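You operate a simulated robot arm through the tools that you are given. There is no shell and no other tool. Be economical: measure what you need, move in short steps, check, and stop when the job is done.

You are at the controls of a simulated robot arm. One attempt, no reset.

JOB
Clamp the silver stub on the clamp bar and grease its centre hole.
Fine: stand it at the bar's stop, push the jaw up to it with fingers out of the gap, then grease from the yellow pot; yellow brush back in its cup. Set down upright: yellow brush. A coat counts when it lies all over at full strength: go over it till it gets no stronger.

The check looks at the end state, three seconds after you hand in, the way a careful person would. Anything else that was tipped, shoved, dropped, spilled or broken makes it a failure.

ROBOT AND FRAMES
A 7-joint arm with a two-finger parallel gripper, fixed in place. Base frame: the origin is at the foot of the arm, x ahead of it, y to its left, z up; the work surface is at about z = 0. Units: mm, rad, N and s.
With the tool pointing down near the work surface it reaches from about 220 to 580 mm from the base axis. Its first joint turns from -1.152 to 1.152 rad. Payload 2.5 kg.
The tool frame sits at the grasp point between the pads (the TCP): z along the fingers, y along the line on which they close. The tips reach 23 mm beyond it. Largest opening 94 mm; finger width 38, thickness 10; the body of the gripper, 54 by 96 mm, starts 39 mm behind the TCP.
Orientation is told as [roll, pitch, yaw] about the base's x, y, z axes, in that order, counted from this pose: with the fingers straight down and closing along the base's y, the tool's x points along the base's -x, its y along +y and its z along -z.

CONTROLS
- The arm moves only by the tool jog_arm. Its argument "rows" is a list that holds one entry, the list of rows, each a list of 7 numbers: the gripper command, from -1 (shut) to 1 (fully open), values between in proportion, then the shift along the tool's x, y, z in units of 30 mm (1.0 is 30 mm), then the turn, a rotation vector about the tool's x, y, z in units of 5 degrees (1.0 is 5 degrees). In form: [[[gripper, tx, ty, tz, rx, ry, rz], ...]]. A call has 1 to 20 rows; each row shifts and turns the commanded pose from where the row before left it, along the tool's axes as they then stand. A call with a number of a shift or a turn outside -1 to 1 is refused whole. A row lasts 0.2 s, in which the tool goes at most 50 mm and 0.15 rad; a call with a longer step from one row to the next is refused whole, and so is a gripper value outside its range. A pose out of reach is approached as far as the arm can. The call stops where the force on the tool passes 40 N (or 10 N more than at its start, if that is more) or the arm is blocked; 0.2 s more then pass. Each finger travels about 108 mm/s and halts on what it meets, pressing with about 30 N; the grip force reading is that of the motor and also rises with nothing between the fingers. The clock runs only during rows and for 0.2 s after the last one: add rows that do not move to give the fingers time. The reply holds the time, the measured pose of the TCP, the force on the tool along the base axes, the opening and the grip force, in the units named above and with some noise, with the torque about the TCP (base axes, N m) and any sound that the robot's microphone picked up, and new pictures: "views" is both (left out), scene, wrist or none.
- Cameras (640 x 400 px; columns grow to the right, rows downward): "scene" is fixed at [120.9, -403.5, 553.5]; the picture's right is [0.85, -0.53, 0.00], its down [-0.25, -0.41, -0.88] and it looks along [0.47, 0.74, -0.48] (base axes); focal length 265 px, centre (320, 200). "wrist" rides on the gripper at [86, 16, -75] in the tool frame; the picture's right is [-0.18, 0.98, 0.00], its down [-0.58, -0.11, -0.81] and it looks along [-0.79, -0.15, 0.59] (tool axes); focal length 243 px, centre (320, 200). There is no depth. A picture from a camera that has moved, and an enlarged one, comes with that camera's place and axes in the base frame and with its lens.
- zoom(camera, box): a new picture of the part [left, top, right, bottom] of that camera's present view, enlarged. No time passes.
- hand_in(): hands the job in; it is judged then, once.

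Go step by step. Nothing tells you positions but the pictures and the camera data: compare them with the known pose of the tool, close in by small moves and look again before you grip or let go. The budget is 120 turns and 200 pictures, counting those below and the enlarged ones. Unless the task says otherwise, let go and move clear before handing in, and close with one line.

The tools are called after "Call:" by a JSON object that holds its "method" and its "body". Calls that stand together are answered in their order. jog_arm: Moves the arm, as the interface text tells. Its arguments: {"type":"object","properties":{"rows":{"type":"array","items":{"type":"array","items":{"type":"array","items":{"type":"number"}}}},"views":{"type":"string","enum":["both","scene","wrist","none"]}},"required":["rows"]} The other tools are called the same way: zoom (camera, box) takes an enlarged picture of a part of a camera's view; hand_in () hands the job in.

At the start:

```text
time_s: 0.0
eef_pos: [319.2, 94.0, 453.9]
ee_rot: [0.0, 0.002, 0.001]
wrist_force: [-0.7, 0.2, 0.1]
ft_torque: [-0.05, -0.02, -0.01]
opening: 93.8
grasp_force: 0.1
```

scene: 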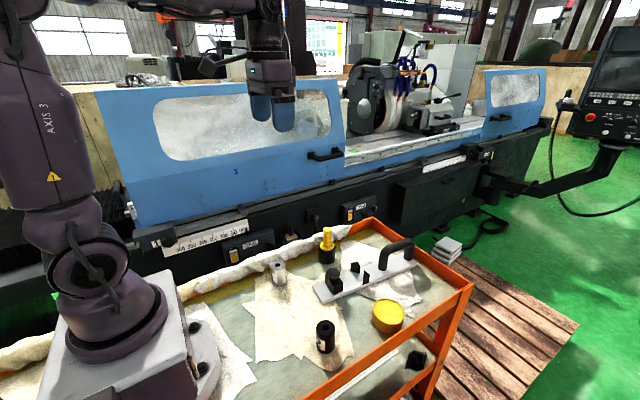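
wrist: 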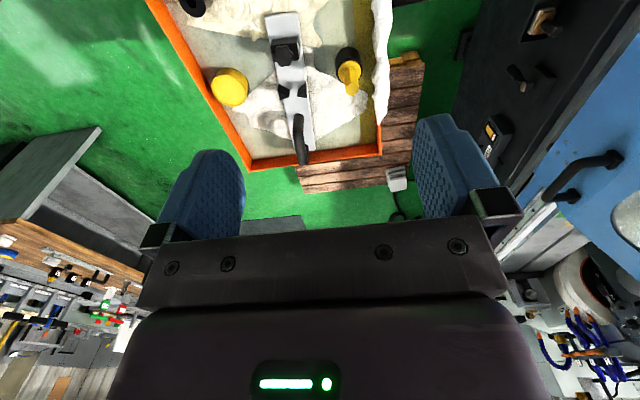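

I see a cart with a clamp bar, a silver stub, a yellow brush in a cup, a yellow pot and a black item. I'll zoom in to measure.

Call:
{"method": "zoom", "body": {"camera": "scene", "box": [240, 215, 440, 340]}}

Call:
{"method": "zoom", "body": {"camera": "wrist", "box": [160, 0, 400, 150]}}

```text
3.20 times, centred on (340, 278) of scene
camera zoom: at [120.9, -403.5, 553.5], right [0.85, -0.53, 0.0], down [-0.25, -0.41, -0.88], along [0.47, 0.74, -0.48], focal length 849 px, centre (256, -48)
```

zoom: 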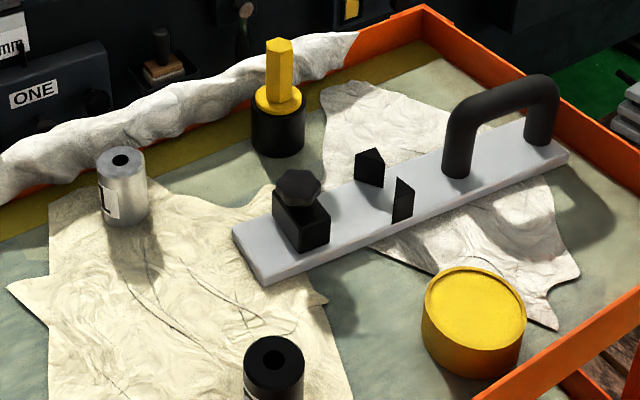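

```text
2.67 times, centred on (280, 75) of wrist
camera zoom: at [233.1, 109.1, 528.5], right [0.18, 0.98, 0.0], down [0.58, -0.11, 0.81], along [0.79, -0.15, -0.59], focal length 647 px, centre (427, 533)
```

zoom: 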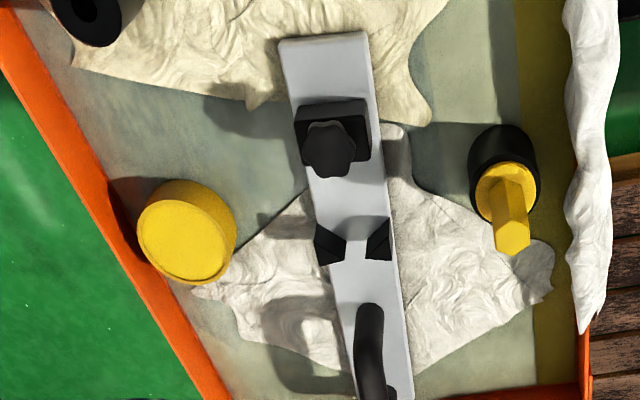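

Call:
{"method": "jog_arm", "body": {"rows": [[[1, 0.1, -0.3, 0.9, 0, 0, 0], [1, 0.1, -0.3, 0.9, 0, 0, 0], [1, 0.1, -0.3, 0.9, 0, 0, 0], [1, 0.1, -0.3, 0.9, 0, 0, 0], [1, 0.1, -0.3, 0.9, 0, 0, 0], [1, 0.1, -0.3, 0.9, 0, 0, 0], [1, 0, 0, 0, 0, 0, 0]]], "views": "wrist"}}

```text
time_s: 1.6
eef_pos: [300.6, 37.9, 292.7]
ee_rot: [-0.001, 0.001, 0.0]
wrist_force: [0.1, 0.2, -0.3]
ft_torque: [0.03, 0.01, 0.01]
opening: 94.1
grasp_force: 0.1
camera wrist: at [215.8, 54.8, 367.2], right [0.18, 0.98, 0.0], down [0.58, -0.11, 0.81], along [0.79, -0.15, -0.59], focal length 243 px, centre (320, 200)
```

wrist: 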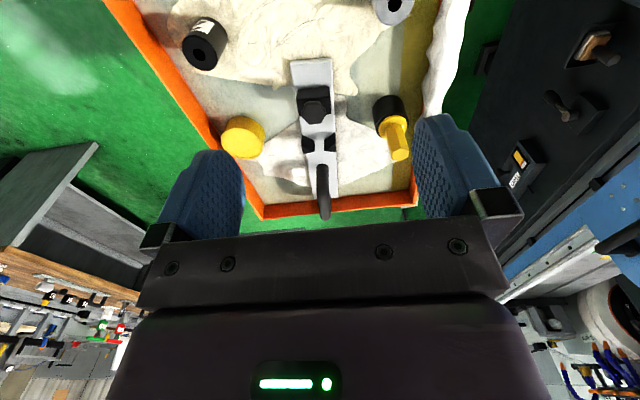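

The bar, pots and stub are all in the wrist view now; I zoom in to measure them.

Call:
{"method": "zoom", "body": {"camera": "wrist", "box": [260, 40, 420, 140]}}

Call:
{"method": "zoom", "body": {"camera": "wrist", "box": [180, 100, 420, 250]}}

Call:
{"method": "zoom", "body": {"camera": "wrist", "box": [340, 0, 500, 100]}}

```text
4.00 times, centred on (340, 90) of wrist
camera zoom: at [215.8, 54.8, 367.2], right [0.18, 0.98, 0.0], down [0.58, -0.11, 0.81], along [0.79, -0.15, -0.59], focal length 970 px, centre (240, 640)
```

zoom: 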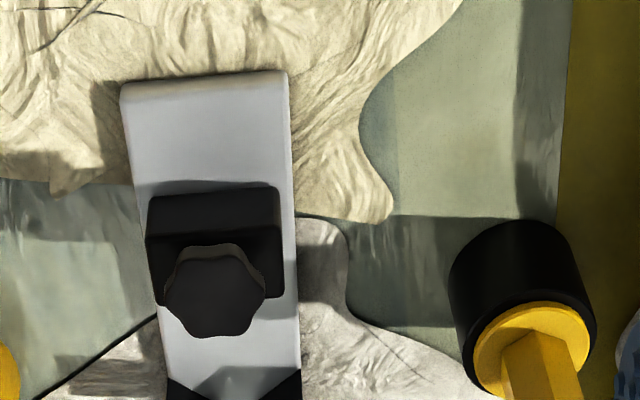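

```text
2.67 times, centred on (300, 175) of wrist
camera zoom: at [215.8, 54.8, 367.2], right [0.18, 0.98, 0.0], down [0.58, -0.11, 0.81], along [0.79, -0.15, -0.59], focal length 647 px, centre (373, 267)
```

zoom: 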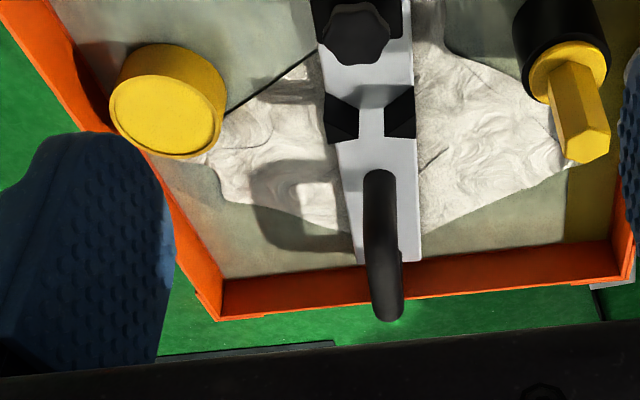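

```text
4.00 times, centred on (420, 50) of wrist
camera zoom: at [215.8, 54.8, 367.2], right [0.18, 0.98, 0.0], down [0.58, -0.11, 0.81], along [0.79, -0.15, -0.59], focal length 970 px, centre (-80, 800)
```

zoom: 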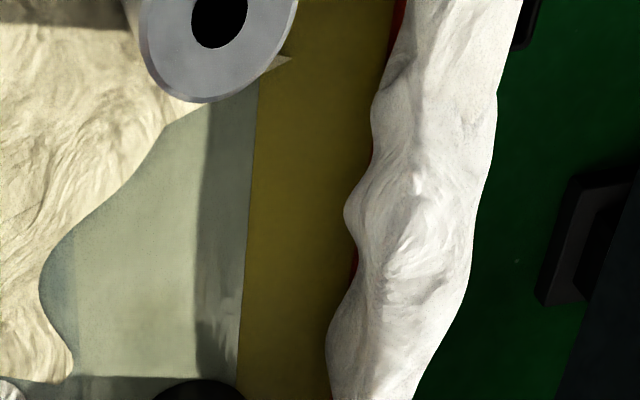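

Call:
{"method": "jog_arm", "body": {"rows": [[[1, -0.063, 0.507, 0.95, 0, 0, 0], [1, -0.063, 0.507, 0.95, 0, 0, 0], [1, -0.063, 0.507, 0.95, 0, 0, 0], [1, -0.063, 0.507, 0.95, 0, 0, 0], [1, -0.063, 0.507, 0.95, 0, 0, 0], [1, 0, 0, 0, 0, 0, 0]]], "views": "both"}}

```text
time_s: 3.0
eef_pos: [311.5, 114.3, 146.9]
ee_rot: [0.0, 0.001, -0.001]
wrist_force: [-0.2, 0.1, 0.9]
ft_torque: [0.03, 0.01, -0.01]
opening: 94.2
grasp_force: 0.1
camera wrist: at [225.1, 130.9, 222.2], right [0.18, 0.98, 0.0], down [0.58, -0.11, 0.81], along [0.79, -0.15, -0.59], focal length 243 px, centre (320, 200)
```

scene: 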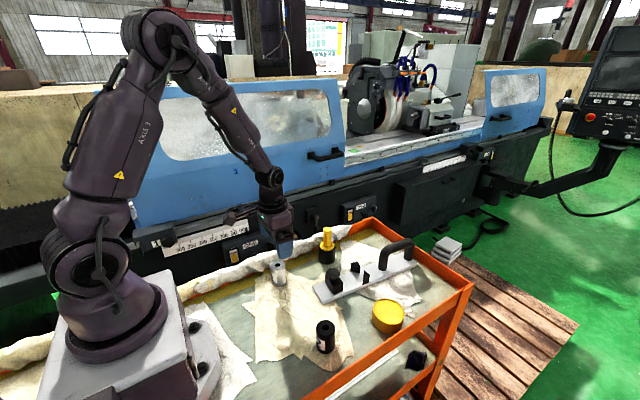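
wrist: 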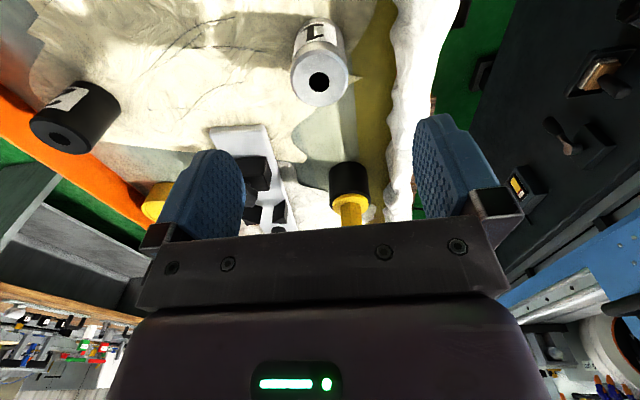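

The stub centre comes out at about (309.5, 114.5), top at z≈61. I descend to grip its upper part.

Call:
{"method": "jog_arm", "body": {"rows": [[[1, 0.067, 0, 0.9, 0, 0, 0], [1, 0, 0, 0.9, 0, 0, 0], [1, 0, 0, 0.8, 0, 0, 0], [1, 0, 0, 0.27, 0, 0, 0], [1, 0, 0, 0, 0, 0, 0]]], "views": "both"}}

```text
time_s: 4.2
eef_pos: [308.7, 116.5, 62.3]
ee_rot: [0.001, 0.001, 0.0]
wrist_force: [-0.1, 0.2, 0.4]
ft_torque: [0.03, 0.03, -0.01]
opening: 93.9
grasp_force: 0.1
camera wrist: at [222.4, 132.9, 137.1], right [0.18, 0.98, 0.0], down [0.58, -0.11, 0.81], along [0.79, -0.15, -0.59], focal length 243 px, centre (320, 200)
```

scene: 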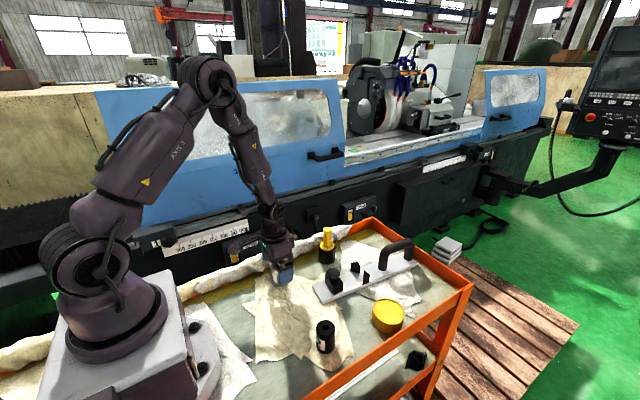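
wrist: 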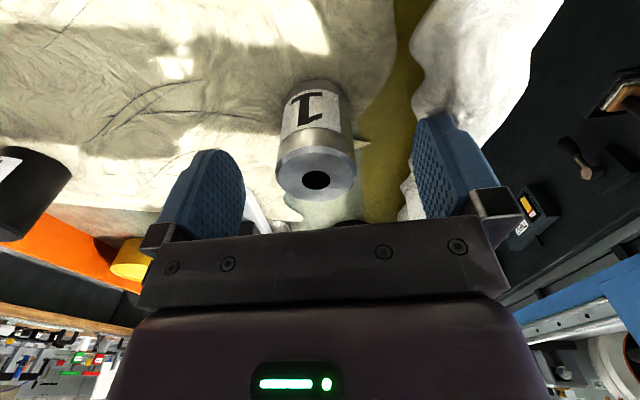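

Aligned within 2 mm; correct sideways and close.

Call:
{"method": "jog_arm", "body": {"rows": [[[1, 0, -0.067, 0.03, 0, 0, 0], [0, 0, 0, 0, 0, 0, 0], [-1, 0, 0, 0, 0, 0, 0], [-1, 0, 0, 0, 0, 0, 0], [-1, 0, 0, 0, 0, 0, 0]]], "views": "wrist"}}

```text
time_s: 5.4
eef_pos: [308.9, 114.9, 62.8]
ee_rot: [-0.001, -0.001, 0.0]
wrist_force: [1.0, 0.2, 1.7]
ft_torque: [0.03, -0.01, -0.02]
opening: 39.5
grasp_force: 30.0
camera wrist: at [222.5, 130.2, 136.8], right [0.18, 0.98, 0.0], down [0.58, -0.11, 0.81], along [0.79, -0.15, -0.59], focal length 243 px, centre (320, 200)
```

wrist: 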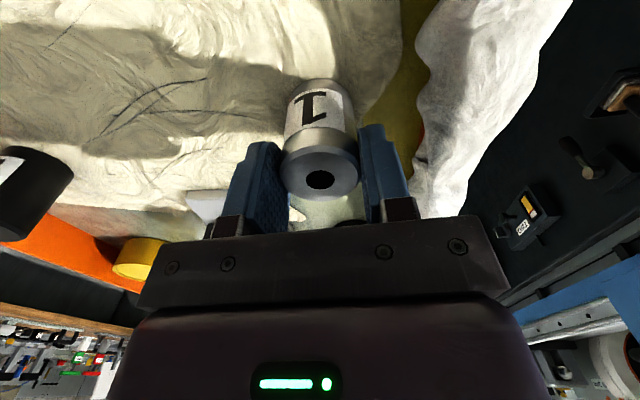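

Call:
{"method": "jog_arm", "body": {"rows": [[[-1, 0, 0, -0.5, 0, 0, 0], [-1, 0, 0, -0.95, 0, 0, 0], [-1, 0, 0, -0.95, 0, 0, 0], [-1, 0, 0, -0.95, 0, 0, 0], [-1, 0, 0, -0.95, 0, 0, 0], [-1, 0, -0.7, 0, 0, 0, 0], [-1, 0, -0.9, 0, 0, 0, 0], [-1, 0, -0.9, 0, 0, 0, 0], [-1, 0, -0.9, 0, 0, 0, 0.7], [-1, 0, 0, 0, 0, 0, 0.7], [-1, 0, 0, 0, 0, 0, 0]]], "views": "both"}}

```text
time_s: 7.8
eef_pos: [308.8, 10.4, 191.9]
ee_rot: [0.001, -0.001, -0.123]
wrist_force: [-0.4, -0.3, -5.9]
ft_torque: [0.02, 0.03, 0.03]
opening: 39.6
grasp_force: 30.3
camera wrist: at [225.4, 37.7, 266.0], right [0.3, 0.95, 0.0], down [0.56, -0.18, 0.81], along [0.77, -0.24, -0.59], focal length 243 px, centre (320, 200)
```

scene: 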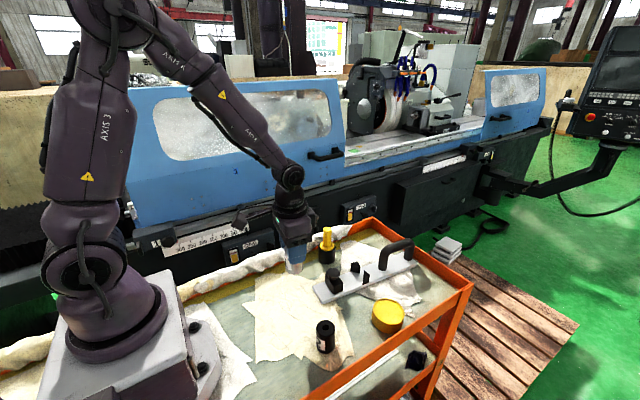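
wrist: 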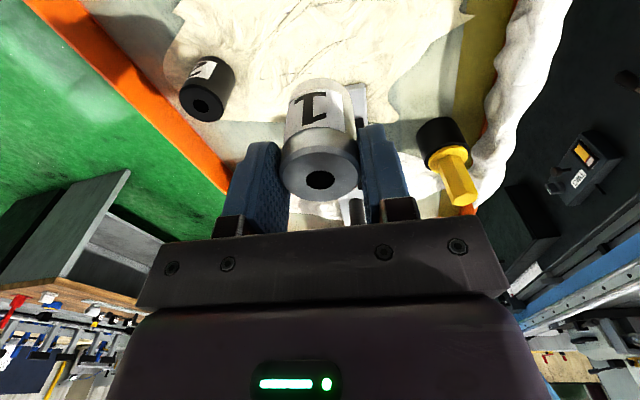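

The stub is held but hides the bar; I step sideways to see the bar past the fingers.

Call:
{"method": "jog_arm", "body": {"rows": [[[-1, -0.5, 0.95, 0, 0, 0, 0], [-1, -0.5, 0.95, 0, 0, 0, 0], [-1, -0.5, 0.95, 0, 0, 0, 0], [-1, 0, 0, 0, 0, 0, 0]]], "views": "wrist"}}

Call:
{"method": "zoom", "body": {"camera": "wrist", "box": [120, 0, 280, 150]}}

Call:
{"method": "zoom", "body": {"camera": "scene", "box": [305, 230, 425, 310]}}

```text
time_s: 8.8
eef_pos: [364.5, 87.4, 190.8]
ee_rot: [0.0, -0.001, -0.124]
wrist_force: [-0.8, 0.0, -5.8]
ft_torque: [-0.01, 0.0, -0.02]
opening: 39.3
grasp_force: 30.0
camera wrist: at [280.9, 113.8, 265.8], right [0.3, 0.95, 0.0], down [0.56, -0.18, 0.81], along [0.77, -0.24, -0.59], focal length 243 px, centre (320, 200)
```

wrist: 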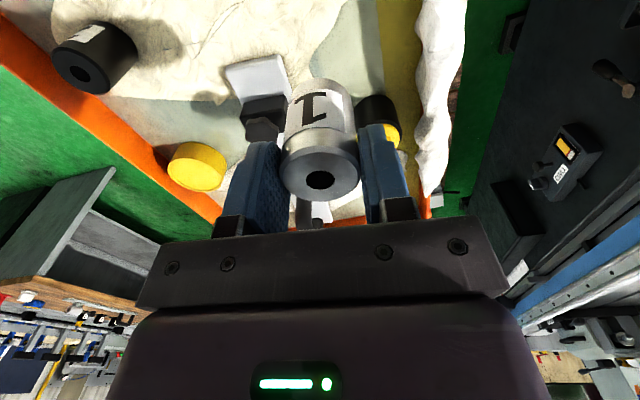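

```text
2.67 times, centred on (200, 75) of wrist
camera zoom: at [280.9, 113.8, 265.8], right [0.3, 0.95, 0.0], down [0.56, -0.18, 0.81], along [0.77, -0.24, -0.59], focal length 647 px, centre (640, 533)
```

zoom: 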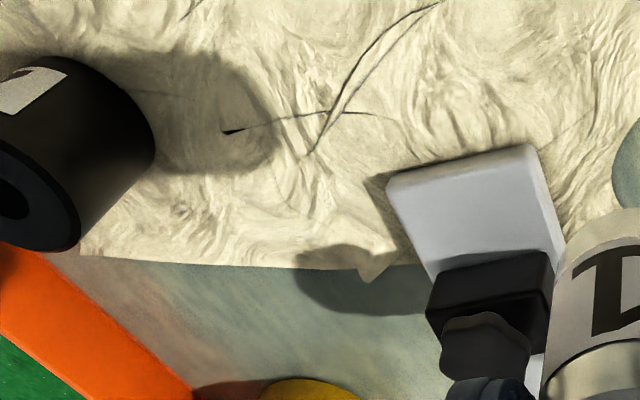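

```text
5.00 times, centred on (365, 270) of scene
camera zoom: at [120.9, -403.5, 553.5], right [0.85, -0.53, 0.0], down [-0.25, -0.41, -0.88], along [0.47, 0.74, -0.48], focal length 1327 px, centre (95, -150)
```

zoom: 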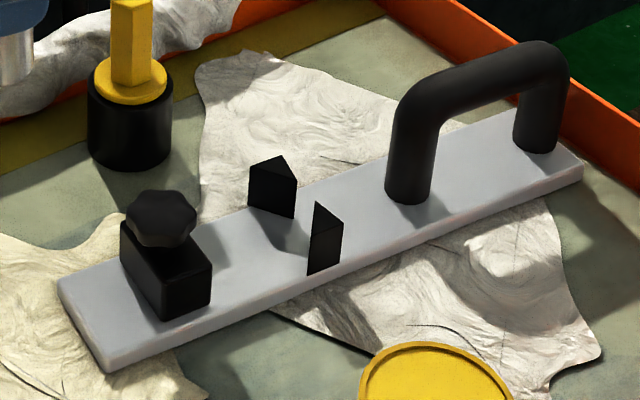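

Call:
{"method": "jog_arm", "body": {"rows": [[[-1, -0.42, -0.91, 0, 0, 0, 0], [-1, -0.42, -0.91, 0, 0, 0, 0], [-1, -0.42, -0.91, 0, 0, 0, 0], [-1, -0.42, -0.91, 0, 0, 0, 0], [-1, -0.42, -0.91, 0, 0, 0, 0], [-1, -0.42, -0.91, 0, 0, 0, 0], [-1, 0, 0, 0, 0, 0, 0]]], "views": "wrist"}}

Call:
{"method": "zoom", "body": {"camera": "wrist", "box": [360, 0, 520, 120]}}

```text
time_s: 10.4
eef_pos: [418.9, -84.9, 191.1]
ee_rot: [-0.001, 0.002, -0.123]
wrist_force: [0.2, -0.9, -5.2]
ft_torque: [-0.02, 0.01, 0.01]
opening: 39.3
grasp_force: 29.8
camera wrist: at [334.7, -56.9, 266.8], right [0.3, 0.95, 0.0], down [0.56, -0.18, 0.81], along [0.77, -0.24, -0.59], focal length 243 px, centre (320, 200)
```

wrist: 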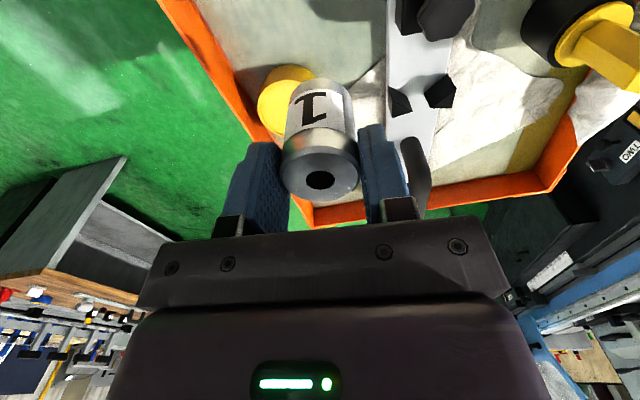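

```text
3.33 times, centred on (440, 60) of wrist
camera zoom: at [334.7, -56.9, 266.8], right [0.3, 0.95, 0.0], down [0.56, -0.18, 0.81], along [0.77, -0.24, -0.59], focal length 809 px, centre (-80, 667)
```

zoom: 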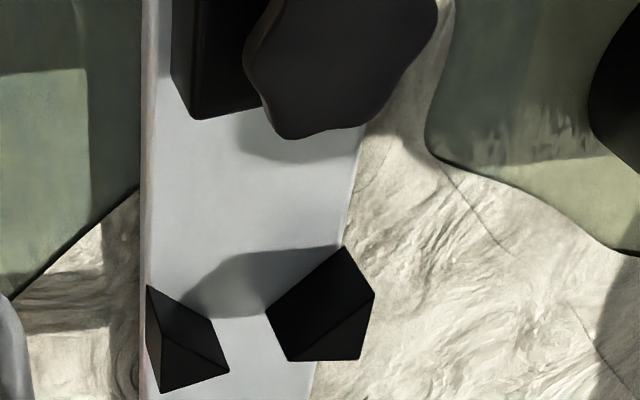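

The V-stop geometry is now clear: the stub should seat at about (491, 0), and the V blocks are about 41 mm tall. I move above a point just short of the V and lower partway.

Call:
{"method": "jog_arm", "body": {"rows": [[[-1, -0.44, 0.777, 0, 0, 0, 0], [-1, -0.44, 0.777, 0, 0, 0, 0], [-1, -0.44, 0.777, 0, 0, 0, 0], [-1, -0.44, 0.777, 0, 0, 0, 0], [-1, 0, 0, 0.9, 0, 0, 0], [-1, 0, 0, 0.9, 0, 0, 0], [-1, 0, 0, 0.9, 0, 0, 0], [-1, 0, 0, 0.6, 0, 0, 0], [-1, 0, 0, 0, 0, 0, 0]]], "views": "wrist"}}

Call:
{"method": "zoom", "body": {"camera": "scene", "box": [305, 220, 425, 300]}}

```text
time_s: 12.4
eef_pos: [481.7, 5.5, 91.9]
ee_rot: [0.001, -0.001, -0.123]
wrist_force: [0.1, -0.6, -4.5]
ft_torque: [0.01, -0.03, 0.0]
opening: 39.7
grasp_force: 29.7
camera wrist: at [399.1, 31.7, 166.9], right [0.3, 0.95, 0.0], down [0.56, -0.18, 0.81], along [0.77, -0.24, -0.59], focal length 243 px, centre (320, 200)
```

wrist: 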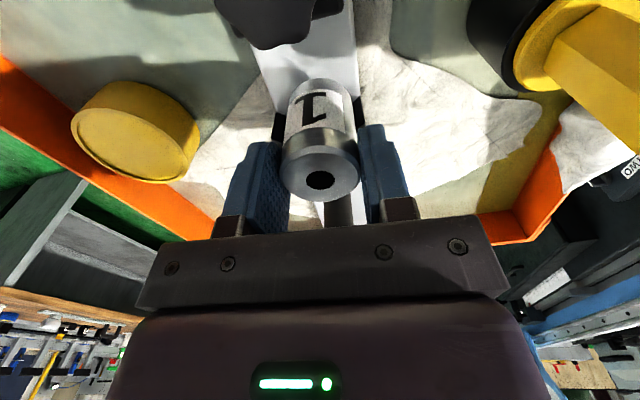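

```text
5.00 times, centred on (365, 260) of scene
camera zoom: at [120.9, -403.5, 553.5], right [0.85, -0.53, 0.0], down [-0.25, -0.41, -0.88], along [0.47, 0.74, -0.48], focal length 1327 px, centre (95, -100)
```

zoom: 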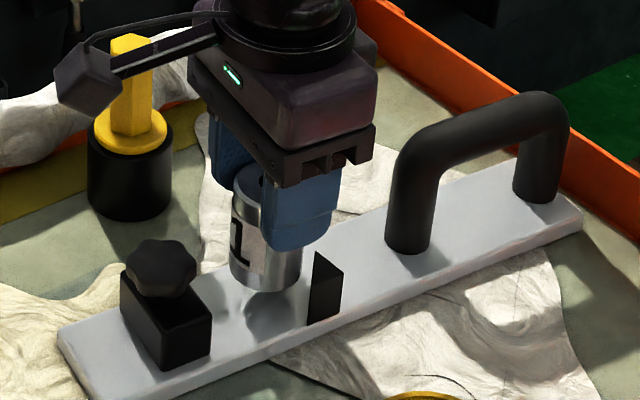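

Call:
{"method": "zoom", "body": {"camera": "wrist", "box": [220, 0, 420, 125]}}

```text
3.20 times, centred on (320, 62) of wrist
camera zoom: at [399.1, 31.7, 166.9], right [0.3, 0.95, 0.0], down [0.56, -0.18, 0.81], along [0.77, -0.24, -0.59], focal length 776 px, centre (320, 640)
```

zoom: 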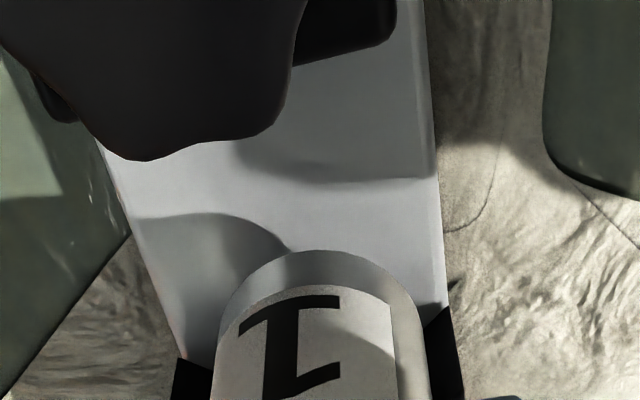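

Call:
{"method": "jog_arm", "body": {"rows": [[[-1, 0.05, -0.15, 0.2, 0, 0, 0], [-1, 0, 0, 0.2, 0, 0, 0], [-1, 0, 0, 0.06, 0, 0, 0], [-1, 0, 0, 0, 0, 0, 0]]], "views": "none"}}

Call:
{"method": "zoom", "body": {"camera": "scene", "box": [325, 230, 405, 280]}}

```text
time_s: 13.4
eef_pos: [480.2, 0.4, 77.7]
ee_rot: [0.0, 0.0, -0.122]
wrist_force: [-0.5, 0.6, -5.2]
ft_torque: [0.0, -0.02, 0.04]
opening: 39.7
grasp_force: 30.0
```

```text
8.00 times, centred on (365, 255) of scene
camera zoom: at [120.9, -403.5, 553.5], right [0.85, -0.53, 0.0], down [-0.25, -0.41, -0.88], along [0.47, 0.74, -0.48], focal length 2123 px, centre (-40, -240)
```

zoom: 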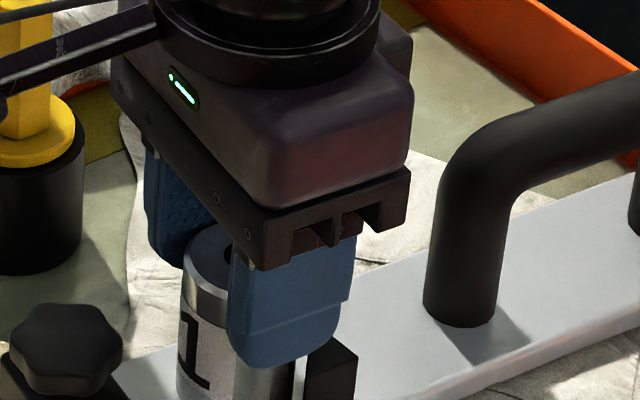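

Call:
{"method": "jog_arm", "body": {"rows": [[[-1, 0, 0, 0.05, 0, 0, 0], [-1, 0, 0, 0.03, 0, 0, 0], [-1, 0, 0, 0, 0, 0, 0]]], "views": "none"}}

Call:
{"method": "zoom", "body": {"camera": "scene", "box": [325, 240, 405, 290]}}

```text
time_s: 14.2
eef_pos: [482.1, 0.8, 76.3]
ee_rot: [0.0, 0.001, -0.122]
wrist_force: [-4.7, -1.2, 7.9]
ft_torque: [0.01, 0.25, -0.02]
opening: 39.5
grasp_force: 29.9
```

```text
8.00 times, centred on (365, 265) of scene
camera zoom: at [120.9, -403.5, 553.5], right [0.85, -0.53, 0.0], down [-0.25, -0.41, -0.88], along [0.47, 0.74, -0.48], focal length 2123 px, centre (-40, -320)
```

zoom: 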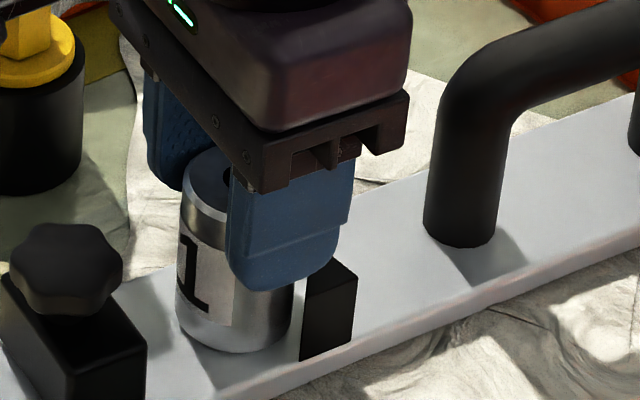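

Call:
{"method": "jog_arm", "body": {"rows": [[[-1, 0, 0, -0.03, 0, 0, 0], [-1, -0.1, 0, 0, 0, 0, 0], [-1, -0.1, 0, 0, 0, 0, 0], [-1, -0.06, 0, 0, 0, 0, 0], [-1, 0, 0, 0, 0, 0, 0]]], "views": "none"}}

Call:
{"method": "zoom", "body": {"camera": "scene", "box": [325, 240, 405, 290]}}

```text
time_s: 15.4
eef_pos: [488.2, -0.5, 74.6]
ee_rot: [0.001, 0.002, -0.122]
wrist_force: [-11.8, 1.5, 10.5]
ft_torque: [-0.1, 0.25, -0.13]
opening: 39.2
grasp_force: 30.2
```

```text
8.00 times, centred on (365, 265) of scene
camera zoom: at [120.8, -403.5, 553.5], right [0.85, -0.53, 0.0], down [-0.25, -0.41, -0.88], along [0.47, 0.74, -0.48], focal length 2123 px, centre (-40, -320)
```

zoom: 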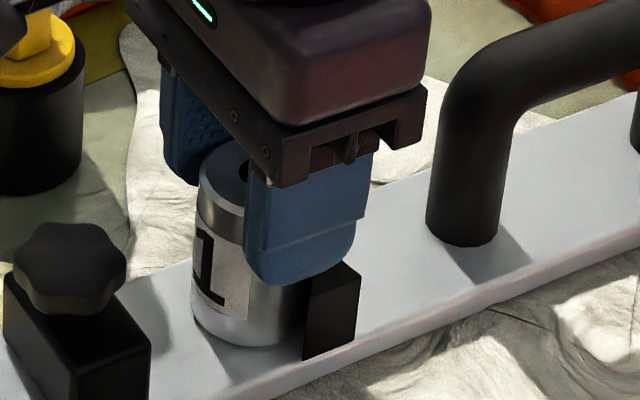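

Call:
{"method": "jog_arm", "body": {"rows": [[[-1, 0, 0, -0.04, 0, 0, 0], [-1, 0, 0, 0, 0, 0, 0]]], "views": "wrist"}}

Call:
{"method": "zoom", "body": {"camera": "wrist", "box": [220, 0, 420, 125]}}

```text
time_s: 16.0
eef_pos: [487.9, 0.0, 77.4]
ee_rot: [0.0, -0.001, -0.122]
wrist_force: [-2.1, 1.2, -6.5]
ft_torque: [0.04, 0.06, -0.01]
opening: 39.5
grasp_force: 30.1
camera wrist: at [404.3, 26.6, 152.2], right [0.3, 0.95, 0.0], down [0.56, -0.18, 0.81], along [0.77, -0.24, -0.59], focal length 243 px, centre (320, 200)
```

wrist: 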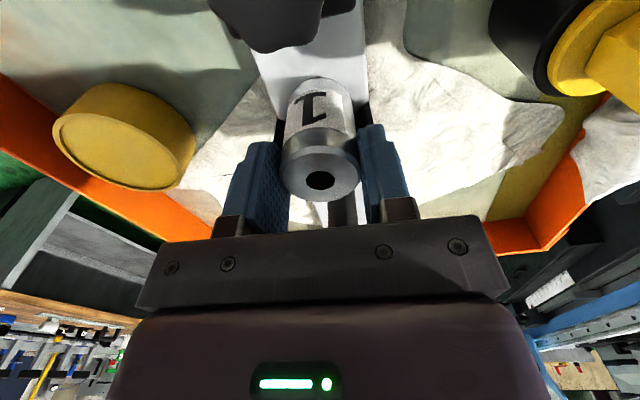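

```text
3.20 times, centred on (320, 62) of wrist
camera zoom: at [404.3, 26.6, 152.2], right [0.3, 0.95, 0.0], down [0.56, -0.18, 0.81], along [0.77, -0.24, -0.59], focal length 776 px, centre (320, 640)
```

zoom: 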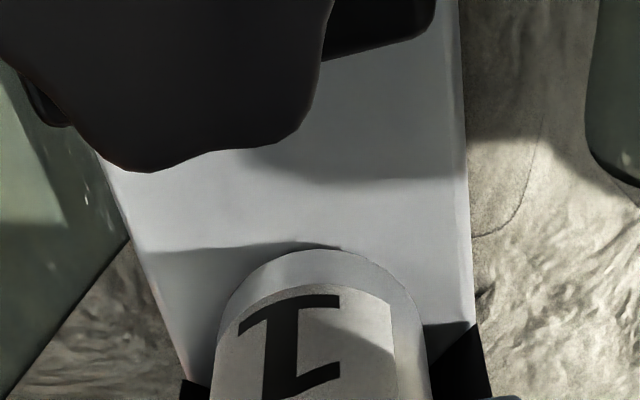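

Call:
{"method": "jog_arm", "body": {"rows": [[[-1, -0.05, 0, 0, 0, 0, 0], [-1, -0.04, 0, 0, 0, 0, 0], [-1, 0, 0, 0, 0, 0, 0]]], "views": "none"}}

Call:
{"method": "zoom", "body": {"camera": "scene", "box": [325, 240, 405, 290]}}

```text
time_s: 16.8
eef_pos: [490.3, -0.5, 77.7]
ee_rot: [0.001, 0.001, -0.122]
wrist_force: [-5.0, 1.4, -4.5]
ft_torque: [-0.01, 0.13, -0.03]
opening: 39.5
grasp_force: 29.8
```

```text
8.00 times, centred on (365, 265) of scene
camera zoom: at [120.9, -403.5, 553.5], right [0.85, -0.53, 0.0], down [-0.25, -0.41, -0.88], along [0.47, 0.74, -0.48], focal length 2123 px, centre (-40, -320)
```

zoom: 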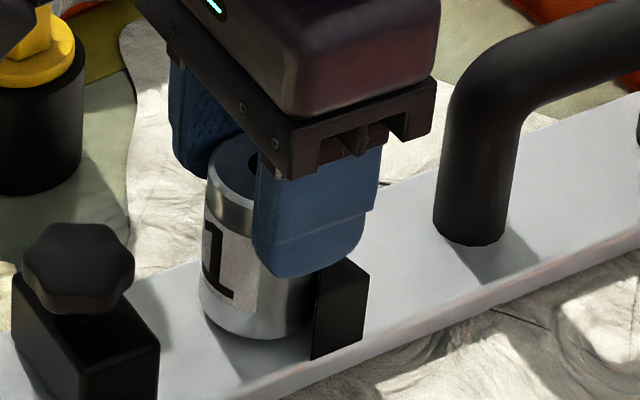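

The stub is in the V (the bar itself crept about 3 mm with it, so it slides easily). I set the stub down, ease off, open and rise.

Call:
{"method": "jog_arm", "body": {"rows": [[[-1, 0.02, 0, 0.03, 0, 0, 0], [-1, 0, 0, 0, 0, 0, 0]]], "views": "none"}}

```text
time_s: 17.4
eef_pos: [489.7, -0.8, 78.4]
ee_rot: [0.002, 0.0, -0.122]
wrist_force: [-0.1, -0.2, -6.3]
ft_torque: [-0.04, -0.01, 0.0]
opening: 39.5
grasp_force: 30.3
```

Call:
{"method": "jog_arm", "body": {"rows": [[[-1, 0, 0, 0.035, 0, 0, 0], [-1, 0, 0, 0, 0, 0, 0]]], "views": "none"}}

Call:
{"method": "zoom", "body": {"camera": "scene", "box": [325, 240, 405, 290]}}

```text
time_s: 18.0
eef_pos: [489.9, -0.8, 75.7]
ee_rot: [0.001, -0.002, -0.122]
wrist_force: [0.0, 1.1, -5.5]
ft_torque: [0.0, -0.02, 0.04]
opening: 39.6
grasp_force: 30.0
```

```text
8.00 times, centred on (365, 265) of scene
camera zoom: at [120.9, -403.5, 553.5], right [0.85, -0.53, 0.0], down [-0.25, -0.41, -0.88], along [0.47, 0.74, -0.48], focal length 2123 px, centre (-40, -320)
```

zoom: 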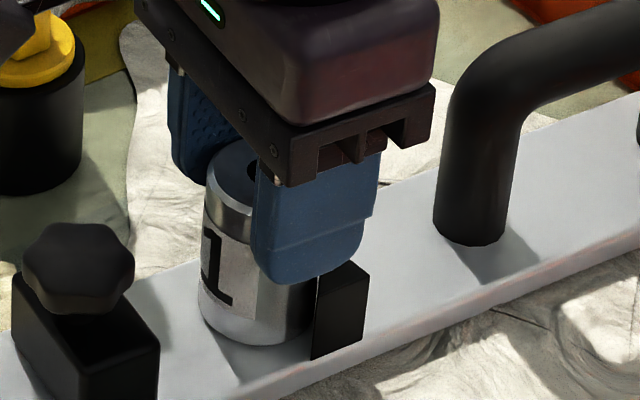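

Call:
{"method": "jog_arm", "body": {"rows": [[[-1, 0, 0, 0.03, 0, 0, 0], [-1, 0, 0, 0, 0, 0, 0]]], "views": "none"}}

```text
time_s: 18.6
eef_pos: [489.4, -1.1, 75.9]
ee_rot: [0.0, 0.0, -0.122]
wrist_force: [-10.5, -1.2, 13.7]
ft_torque: [-0.18, 0.19, -0.12]
opening: 39.6
grasp_force: 29.5
```

Call:
{"method": "jog_arm", "body": {"rows": [[[-1, 0, 0, -0.015, 0, 0, 0], [-0.1, 0, 0, 0, 0, 0, 0], [0, 0, 0, 0, 0, 0, 0], [0.2, 0, 0, 0, 0, 0, 0], [0.2, 0, 0, 0, 0, 0, 0]]], "views": "wrist"}}

Call:
{"method": "zoom", "body": {"camera": "scene", "box": [325, 240, 405, 290]}}

```text
time_s: 19.8
eef_pos: [490.1, -0.1, 75.6]
ee_rot: [0.001, -0.001, -0.124]
wrist_force: [-0.4, 0.1, -0.2]
ft_torque: [0.0, 0.02, 0.03]
opening: 56.2
grasp_force: 0.0
camera wrist: at [406.5, 25.9, 149.8], right [0.3, 0.95, 0.0], down [0.56, -0.18, 0.81], along [0.77, -0.24, -0.59], focal length 243 px, centre (320, 200)
```

wrist: 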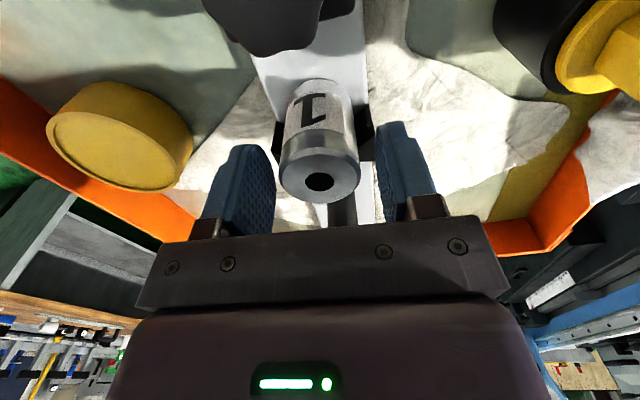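

```text
8.00 times, centred on (365, 265) of scene
camera zoom: at [120.9, -403.5, 553.5], right [0.85, -0.53, 0.0], down [-0.25, -0.41, -0.88], along [0.47, 0.74, -0.48], focal length 2123 px, centre (-40, -320)
```

zoom: 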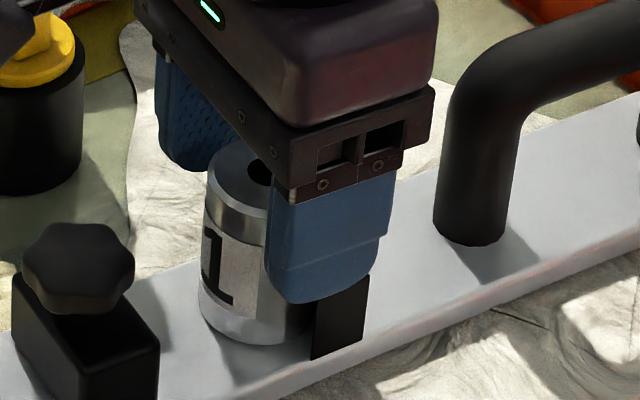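

Call:
{"method": "jog_arm", "body": {"rows": [[[0.2, 0, 0, -0.5, 0, 0, 0], [0.2, 0, 0, -0.9, 0, 0, 0], [0.2, 0, 0, -0.9, 0, 0, 0], [0.2, 0, 0, -0.7, 0, 0, 0], [-1, 0.963, -0.015, 0, 0, 0, 0], [-1, 0.963, -0.015, 0, 0, 0, 0], [-1, 0.963, -0.015, 0, 0, 0, 0], [-1, 0.963, -0.015, 0, 0, 0, 0], [-1, 0, 0, 0.95, 0, 0, 0], [-1, 0, 0, 0.95, 0, 0, 0], [-1, 0, 0, 0.95, 0, 0, 0], [-1, 0, 0, 0, 0, 0, 0]]], "views": "both"}}

Call:
{"method": "zoom", "body": {"camera": "scene", "box": [295, 230, 415, 305]}}

```text
time_s: 22.4
eef_pos: [375.2, 10.9, 81.7]
ee_rot: [0.0, -0.001, -0.123]
wrist_force: [-1.0, 0.1, 0.4]
ft_torque: [0.0, -0.01, -0.03]
opening: 0.0
grasp_force: 29.5
camera wrist: at [292.0, 38.1, 155.6], right [0.3, 0.95, 0.0], down [0.56, -0.18, 0.81], along [0.77, -0.24, -0.59], focal length 243 px, centre (320, 200)
```

scene: 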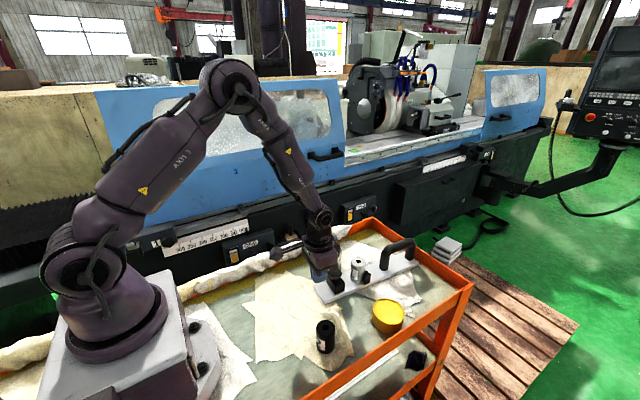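
wrist: 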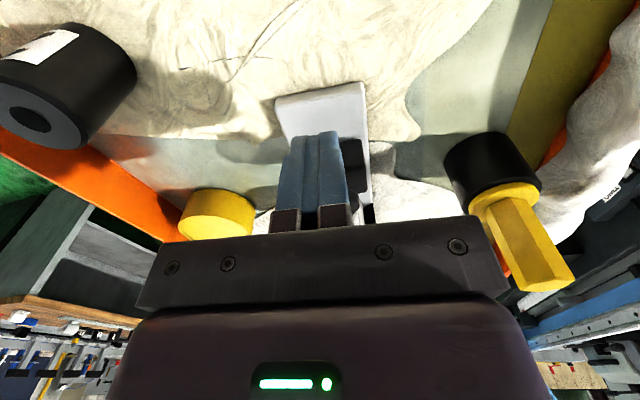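

```text
5.33 times, centred on (355, 268) of scene
camera zoom: at [120.9, -403.5, 553.5], right [0.85, -0.53, 0.0], down [-0.25, -0.41, -0.88], along [0.47, 0.74, -0.48], focal length 1416 px, centre (133, -160)
```

zoom: 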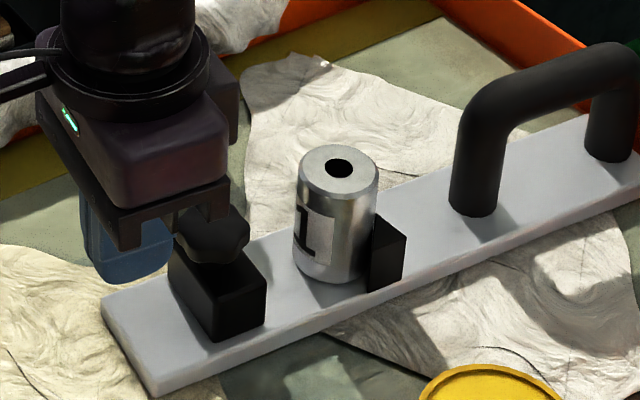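

Call:
{"method": "jog_arm", "body": {"rows": [[[-1, 0, 0, 0.6, 0, 0, 0], [-1, 0, 0, 0.45, 0, 0, 0], [-1, 0, 0, 0, 0, 0, 0]]], "views": "wrist"}}

Call:
{"method": "zoom", "body": {"camera": "scene", "box": [295, 230, 415, 305]}}

```text
time_s: 23.2
eef_pos: [376.2, 12.3, 49.3]
ee_rot: [0.0, 0.0, -0.121]
wrist_force: [0.4, 0.3, 0.3]
ft_torque: [0.0, -0.02, -0.02]
opening: 0.2
grasp_force: 30.1
camera wrist: at [293.8, 38.4, 123.9], right [0.3, 0.95, 0.0], down [0.56, -0.18, 0.81], along [0.77, -0.24, -0.59], focal length 243 px, centre (320, 200)
```

wrist: 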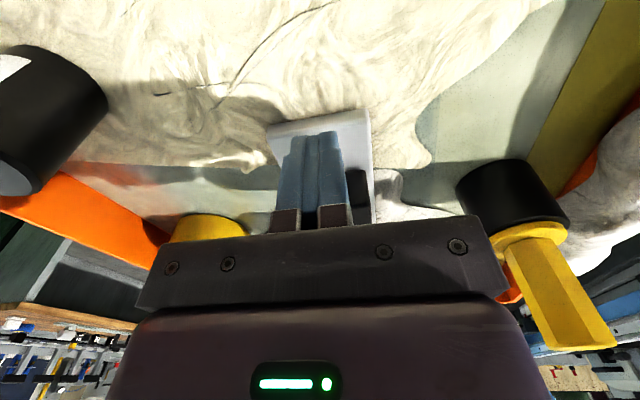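

```text
5.33 times, centred on (355, 268) of scene
camera zoom: at [120.9, -403.5, 553.5], right [0.85, -0.53, 0.0], down [-0.25, -0.41, -0.88], along [0.47, 0.74, -0.48], focal length 1416 px, centre (133, -160)
```

zoom: 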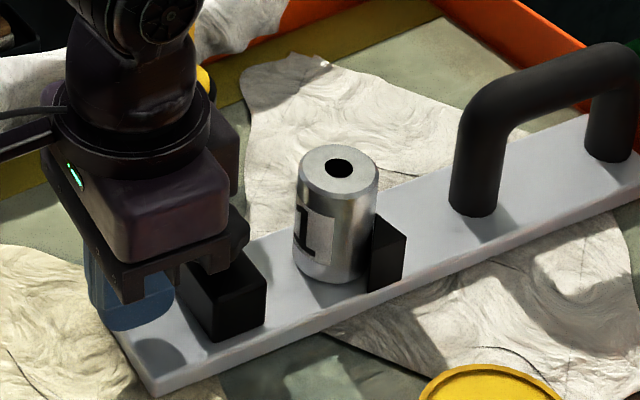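

Call:
{"method": "jog_arm", "body": {"rows": [[[-1, -0.1, 0, 0.1, 0, 0, 0], [-1, -0.1, 0, 0, 0, 0, 0], [-1, -0.1, 0, 0, 0, 0, 0], [-1, -0.1, 0, 0, 0, 0, 0], [-1, -0.1, 0, 0, 0, 0, 0], [-1, -0.1, 0, 0, 0, 0, 0]]], "views": "none"}}

Call:
{"method": "zoom", "body": {"camera": "scene", "box": [295, 230, 415, 305]}}

```text
time_s: 24.6
eef_pos: [394.3, 10.2, 45.3]
ee_rot: [-0.001, -0.001, -0.122]
wrist_force: [-1.2, 1.7, -0.5]
ft_torque: [-0.02, 0.02, 0.0]
opening: 0.0
grasp_force: 30.1
```

```text
5.33 times, centred on (355, 268) of scene
camera zoom: at [120.9, -403.5, 553.5], right [0.85, -0.53, 0.0], down [-0.25, -0.41, -0.88], along [0.47, 0.74, -0.48], focal length 1416 px, centre (133, -160)
```

zoom: 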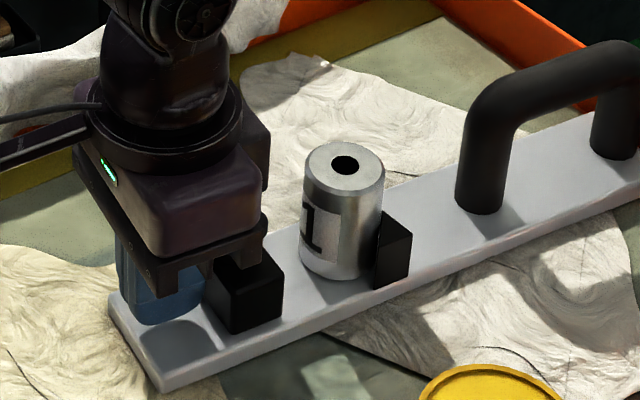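

Call:
{"method": "jog_arm", "body": {"rows": [[[-1, -0.025, 0, 0, 0, 0, 0], [-1, -0.025, 0, 0, 0, 0, 0], [-1, -0.025, 0, 0, 0, 0, 0], [-1, -0.025, 0, 0, 0, 0, 0], [-1, -0.025, 0, 0, 0, 0, 0], [-1, -0.025, 0, 0, 0, 0, 0], [-1, -0.025, 0, 0, 0, 0, 0], [-1, -0.025, 0, 0, 0, 0, 0]]], "views": "none"}}

Call:
{"method": "zoom", "body": {"camera": "scene", "box": [295, 230, 415, 305]}}

```text
time_s: 26.4
eef_pos: [399.5, 9.3, 45.6]
ee_rot: [0.0, 0.001, -0.122]
wrist_force: [-0.6, 0.5, -0.4]
ft_torque: [-0.02, -0.02, 0.04]
opening: 0.0
grasp_force: 30.2
```

```text
5.33 times, centred on (355, 268) of scene
camera zoom: at [120.9, -403.5, 553.5], right [0.85, -0.53, 0.0], down [-0.25, -0.41, -0.88], along [0.47, 0.74, -0.48], focal length 1416 px, centre (133, -160)
```

zoom: 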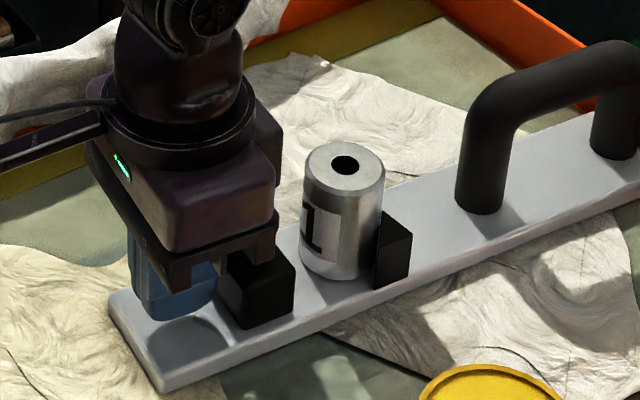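

Slow pushing moves only the jaw. I continue slowly.

Call:
{"method": "jog_arm", "body": {"rows": [[[-1, -0.025, 0, 0, 0, 0, 0], [-1, -0.025, 0, 0, 0, 0, 0], [-1, -0.025, 0, 0, 0, 0, 0], [-1, -0.025, 0, 0, 0, 0, 0], [-1, -0.025, 0, 0, 0, 0, 0], [-1, -0.025, 0, 0, 0, 0, 0], [-1, -0.025, 0, 0, 0, 0, 0], [-1, -0.025, 0, 0, 0, 0, 0], [-1, -0.025, 0, 0, 0, 0, 0], [-1, -0.025, 0, 0, 0, 0, 0]]], "views": "none"}}

Call:
{"method": "zoom", "body": {"camera": "scene", "box": [295, 230, 415, 305]}}

```text
time_s: 28.6
eef_pos: [408.2, 7.0, 45.4]
ee_rot: [-0.001, 0.0, -0.123]
wrist_force: [-2.0, 1.1, -0.9]
ft_torque: [-0.03, -0.02, 0.02]
opening: 0.0
grasp_force: 30.4
```

```text
5.33 times, centred on (355, 268) of scene
camera zoom: at [120.9, -403.5, 553.5], right [0.85, -0.53, 0.0], down [-0.25, -0.41, -0.88], along [0.47, 0.74, -0.48], focal length 1416 px, centre (133, -160)
```

zoom: 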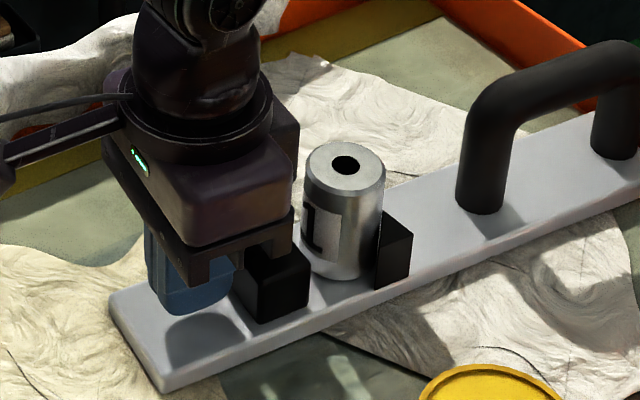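

Call:
{"method": "jog_arm", "body": {"rows": [[[-1, -0.025, 0, 0, 0, 0, 0], [-1, -0.025, 0, 0, 0, 0, 0], [-1, -0.025, 0, 0, 0, 0, 0], [-1, -0.025, 0, 0, 0, 0, 0], [-1, -0.025, 0, 0, 0, 0, 0], [-1, -0.025, 0, 0, 0, 0, 0]]], "views": "none"}}

Call:
{"method": "zoom", "body": {"camera": "scene", "box": [325, 240, 405, 290]}}

```text
time_s: 30.0
eef_pos: [413.2, 6.4, 45.3]
ee_rot: [0.002, -0.002, -0.122]
wrist_force: [-2.7, 0.9, 0.3]
ft_torque: [-0.03, 0.0, 0.02]
opening: 0.3
grasp_force: 29.5
```

```text
8.00 times, centred on (365, 265) of scene
camera zoom: at [120.9, -403.5, 553.5], right [0.85, -0.53, 0.0], down [-0.25, -0.41, -0.88], along [0.47, 0.74, -0.48], focal length 2123 px, centre (-40, -320)
```

zoom: 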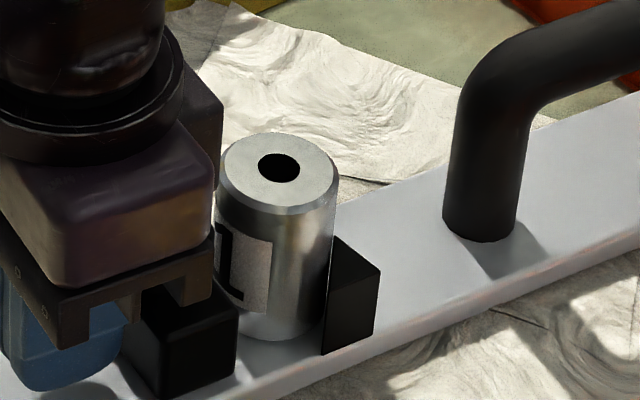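

Call:
{"method": "jog_arm", "body": {"rows": [[[-1, -0.025, 0, 0, 0, 0, 0], [-1, -0.025, 0, 0, 0, 0, 0], [-1, -0.025, 0, 0, 0, 0, 0], [-1, -0.025, 0, 0, 0, 0, 0]]], "views": "none"}}

Call:
{"method": "zoom", "body": {"camera": "scene", "box": [325, 240, 405, 290]}}

```text
time_s: 31.0
eef_pos: [415.8, 6.6, 45.2]
ee_rot: [0.002, -0.001, -0.123]
wrist_force: [-0.7, 0.1, -0.2]
ft_torque: [-0.02, -0.01, -0.02]
opening: 0.0
grasp_force: 29.8
```

```text
8.00 times, centred on (365, 265) of scene
camera zoom: at [120.9, -403.5, 553.5], right [0.85, -0.53, 0.0], down [-0.25, -0.41, -0.88], along [0.47, 0.74, -0.48], focal length 2123 px, centre (-40, -320)
```

zoom: 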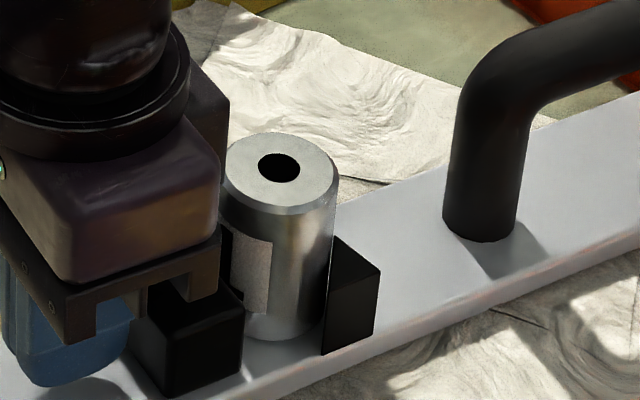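

Call:
{"method": "jog_arm", "body": {"rows": [[[-1, -0.025, 0, 0, 0, 0, 0], [-1, -0.025, 0, 0, 0, 0, 0], [-1, -0.025, 0, 0, 0, 0, 0], [-1, -0.025, 0, 0, 0, 0, 0], [-1, -0.025, 0, 0, 0, 0, 0], [-1, -0.025, 0, 0, 0, 0, 0]]], "views": "none"}}

Call:
{"method": "zoom", "body": {"camera": "scene", "box": [325, 240, 405, 290]}}

```text
time_s: 32.4
eef_pos: [419.0, 6.7, 46.5]
ee_rot: [-0.001, 0.001, -0.122]
wrist_force: [-1.5, 1.5, -0.4]
ft_torque: [-0.05, 0.0, 0.05]
opening: 0.0
grasp_force: 30.3
```

```text
8.00 times, centred on (365, 265) of scene
camera zoom: at [120.9, -403.5, 553.5], right [0.85, -0.53, 0.0], down [-0.25, -0.41, -0.88], along [0.47, 0.74, -0.48], focal length 2123 px, centre (-40, -320)
```

zoom: 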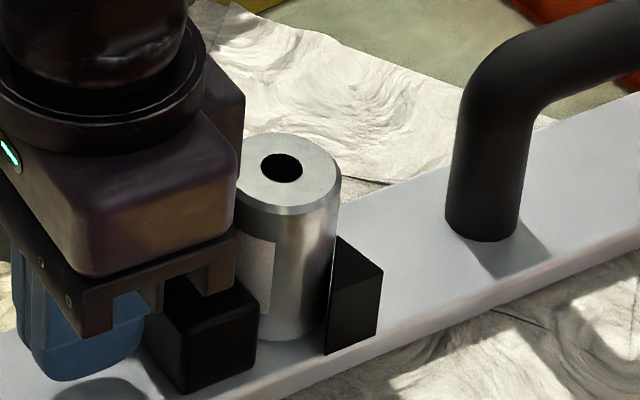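

Call:
{"method": "jog_arm", "body": {"rows": [[[-1, -0.025, 0, 0, 0, 0, 0], [-1, -0.025, 0, 0, 0, 0, 0], [-1, 0, 0, 0, 0, 0, 0]]], "views": "none"}}

Call:
{"method": "zoom", "body": {"camera": "scene", "box": [325, 240, 405, 290]}}

```text
time_s: 33.2
eef_pos: [421.4, 6.3, 45.6]
ee_rot: [-0.001, 0.0, -0.122]
wrist_force: [-3.1, 0.1, 0.1]
ft_torque: [0.01, -0.03, 0.0]
opening: 0.0
grasp_force: 29.7
```

```text
8.00 times, centred on (365, 265) of scene
camera zoom: at [120.9, -403.5, 553.5], right [0.85, -0.53, 0.0], down [-0.25, -0.41, -0.88], along [0.47, 0.74, -0.48], focal length 2123 px, centre (-40, -320)
```

zoom: 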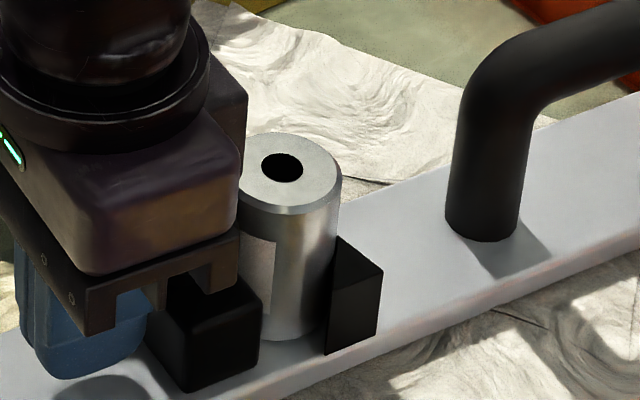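

Call:
{"method": "jog_arm", "body": {"rows": [[[-1, -0.025, 0, 0, 0, 0, 0], [-1, -0.025, 0, 0, 0, 0, 0], [-1, -0.025, 0, 0, 0, 0, 0], [-1, 0, 0, 0, 0, 0, 0]]], "views": "none"}}

Call:
{"method": "zoom", "body": {"camera": "scene", "box": [325, 240, 405, 290]}}

```text
time_s: 34.2
eef_pos: [423.6, 6.3, 44.9]
ee_rot: [0.0, 0.001, -0.122]
wrist_force: [-3.9, 1.3, 0.7]
ft_torque: [-0.04, -0.08, -0.01]
opening: 0.1
grasp_force: 30.3
```

```text
8.00 times, centred on (365, 265) of scene
camera zoom: at [120.9, -403.5, 553.5], right [0.85, -0.53, 0.0], down [-0.25, -0.41, -0.88], along [0.47, 0.74, -0.48], focal length 2123 px, centre (-40, -320)
```

zoom: 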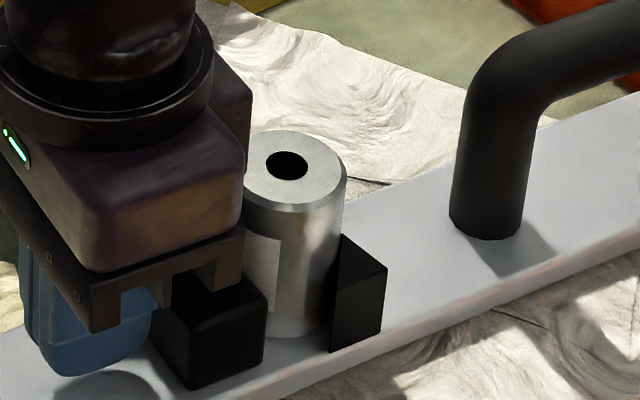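

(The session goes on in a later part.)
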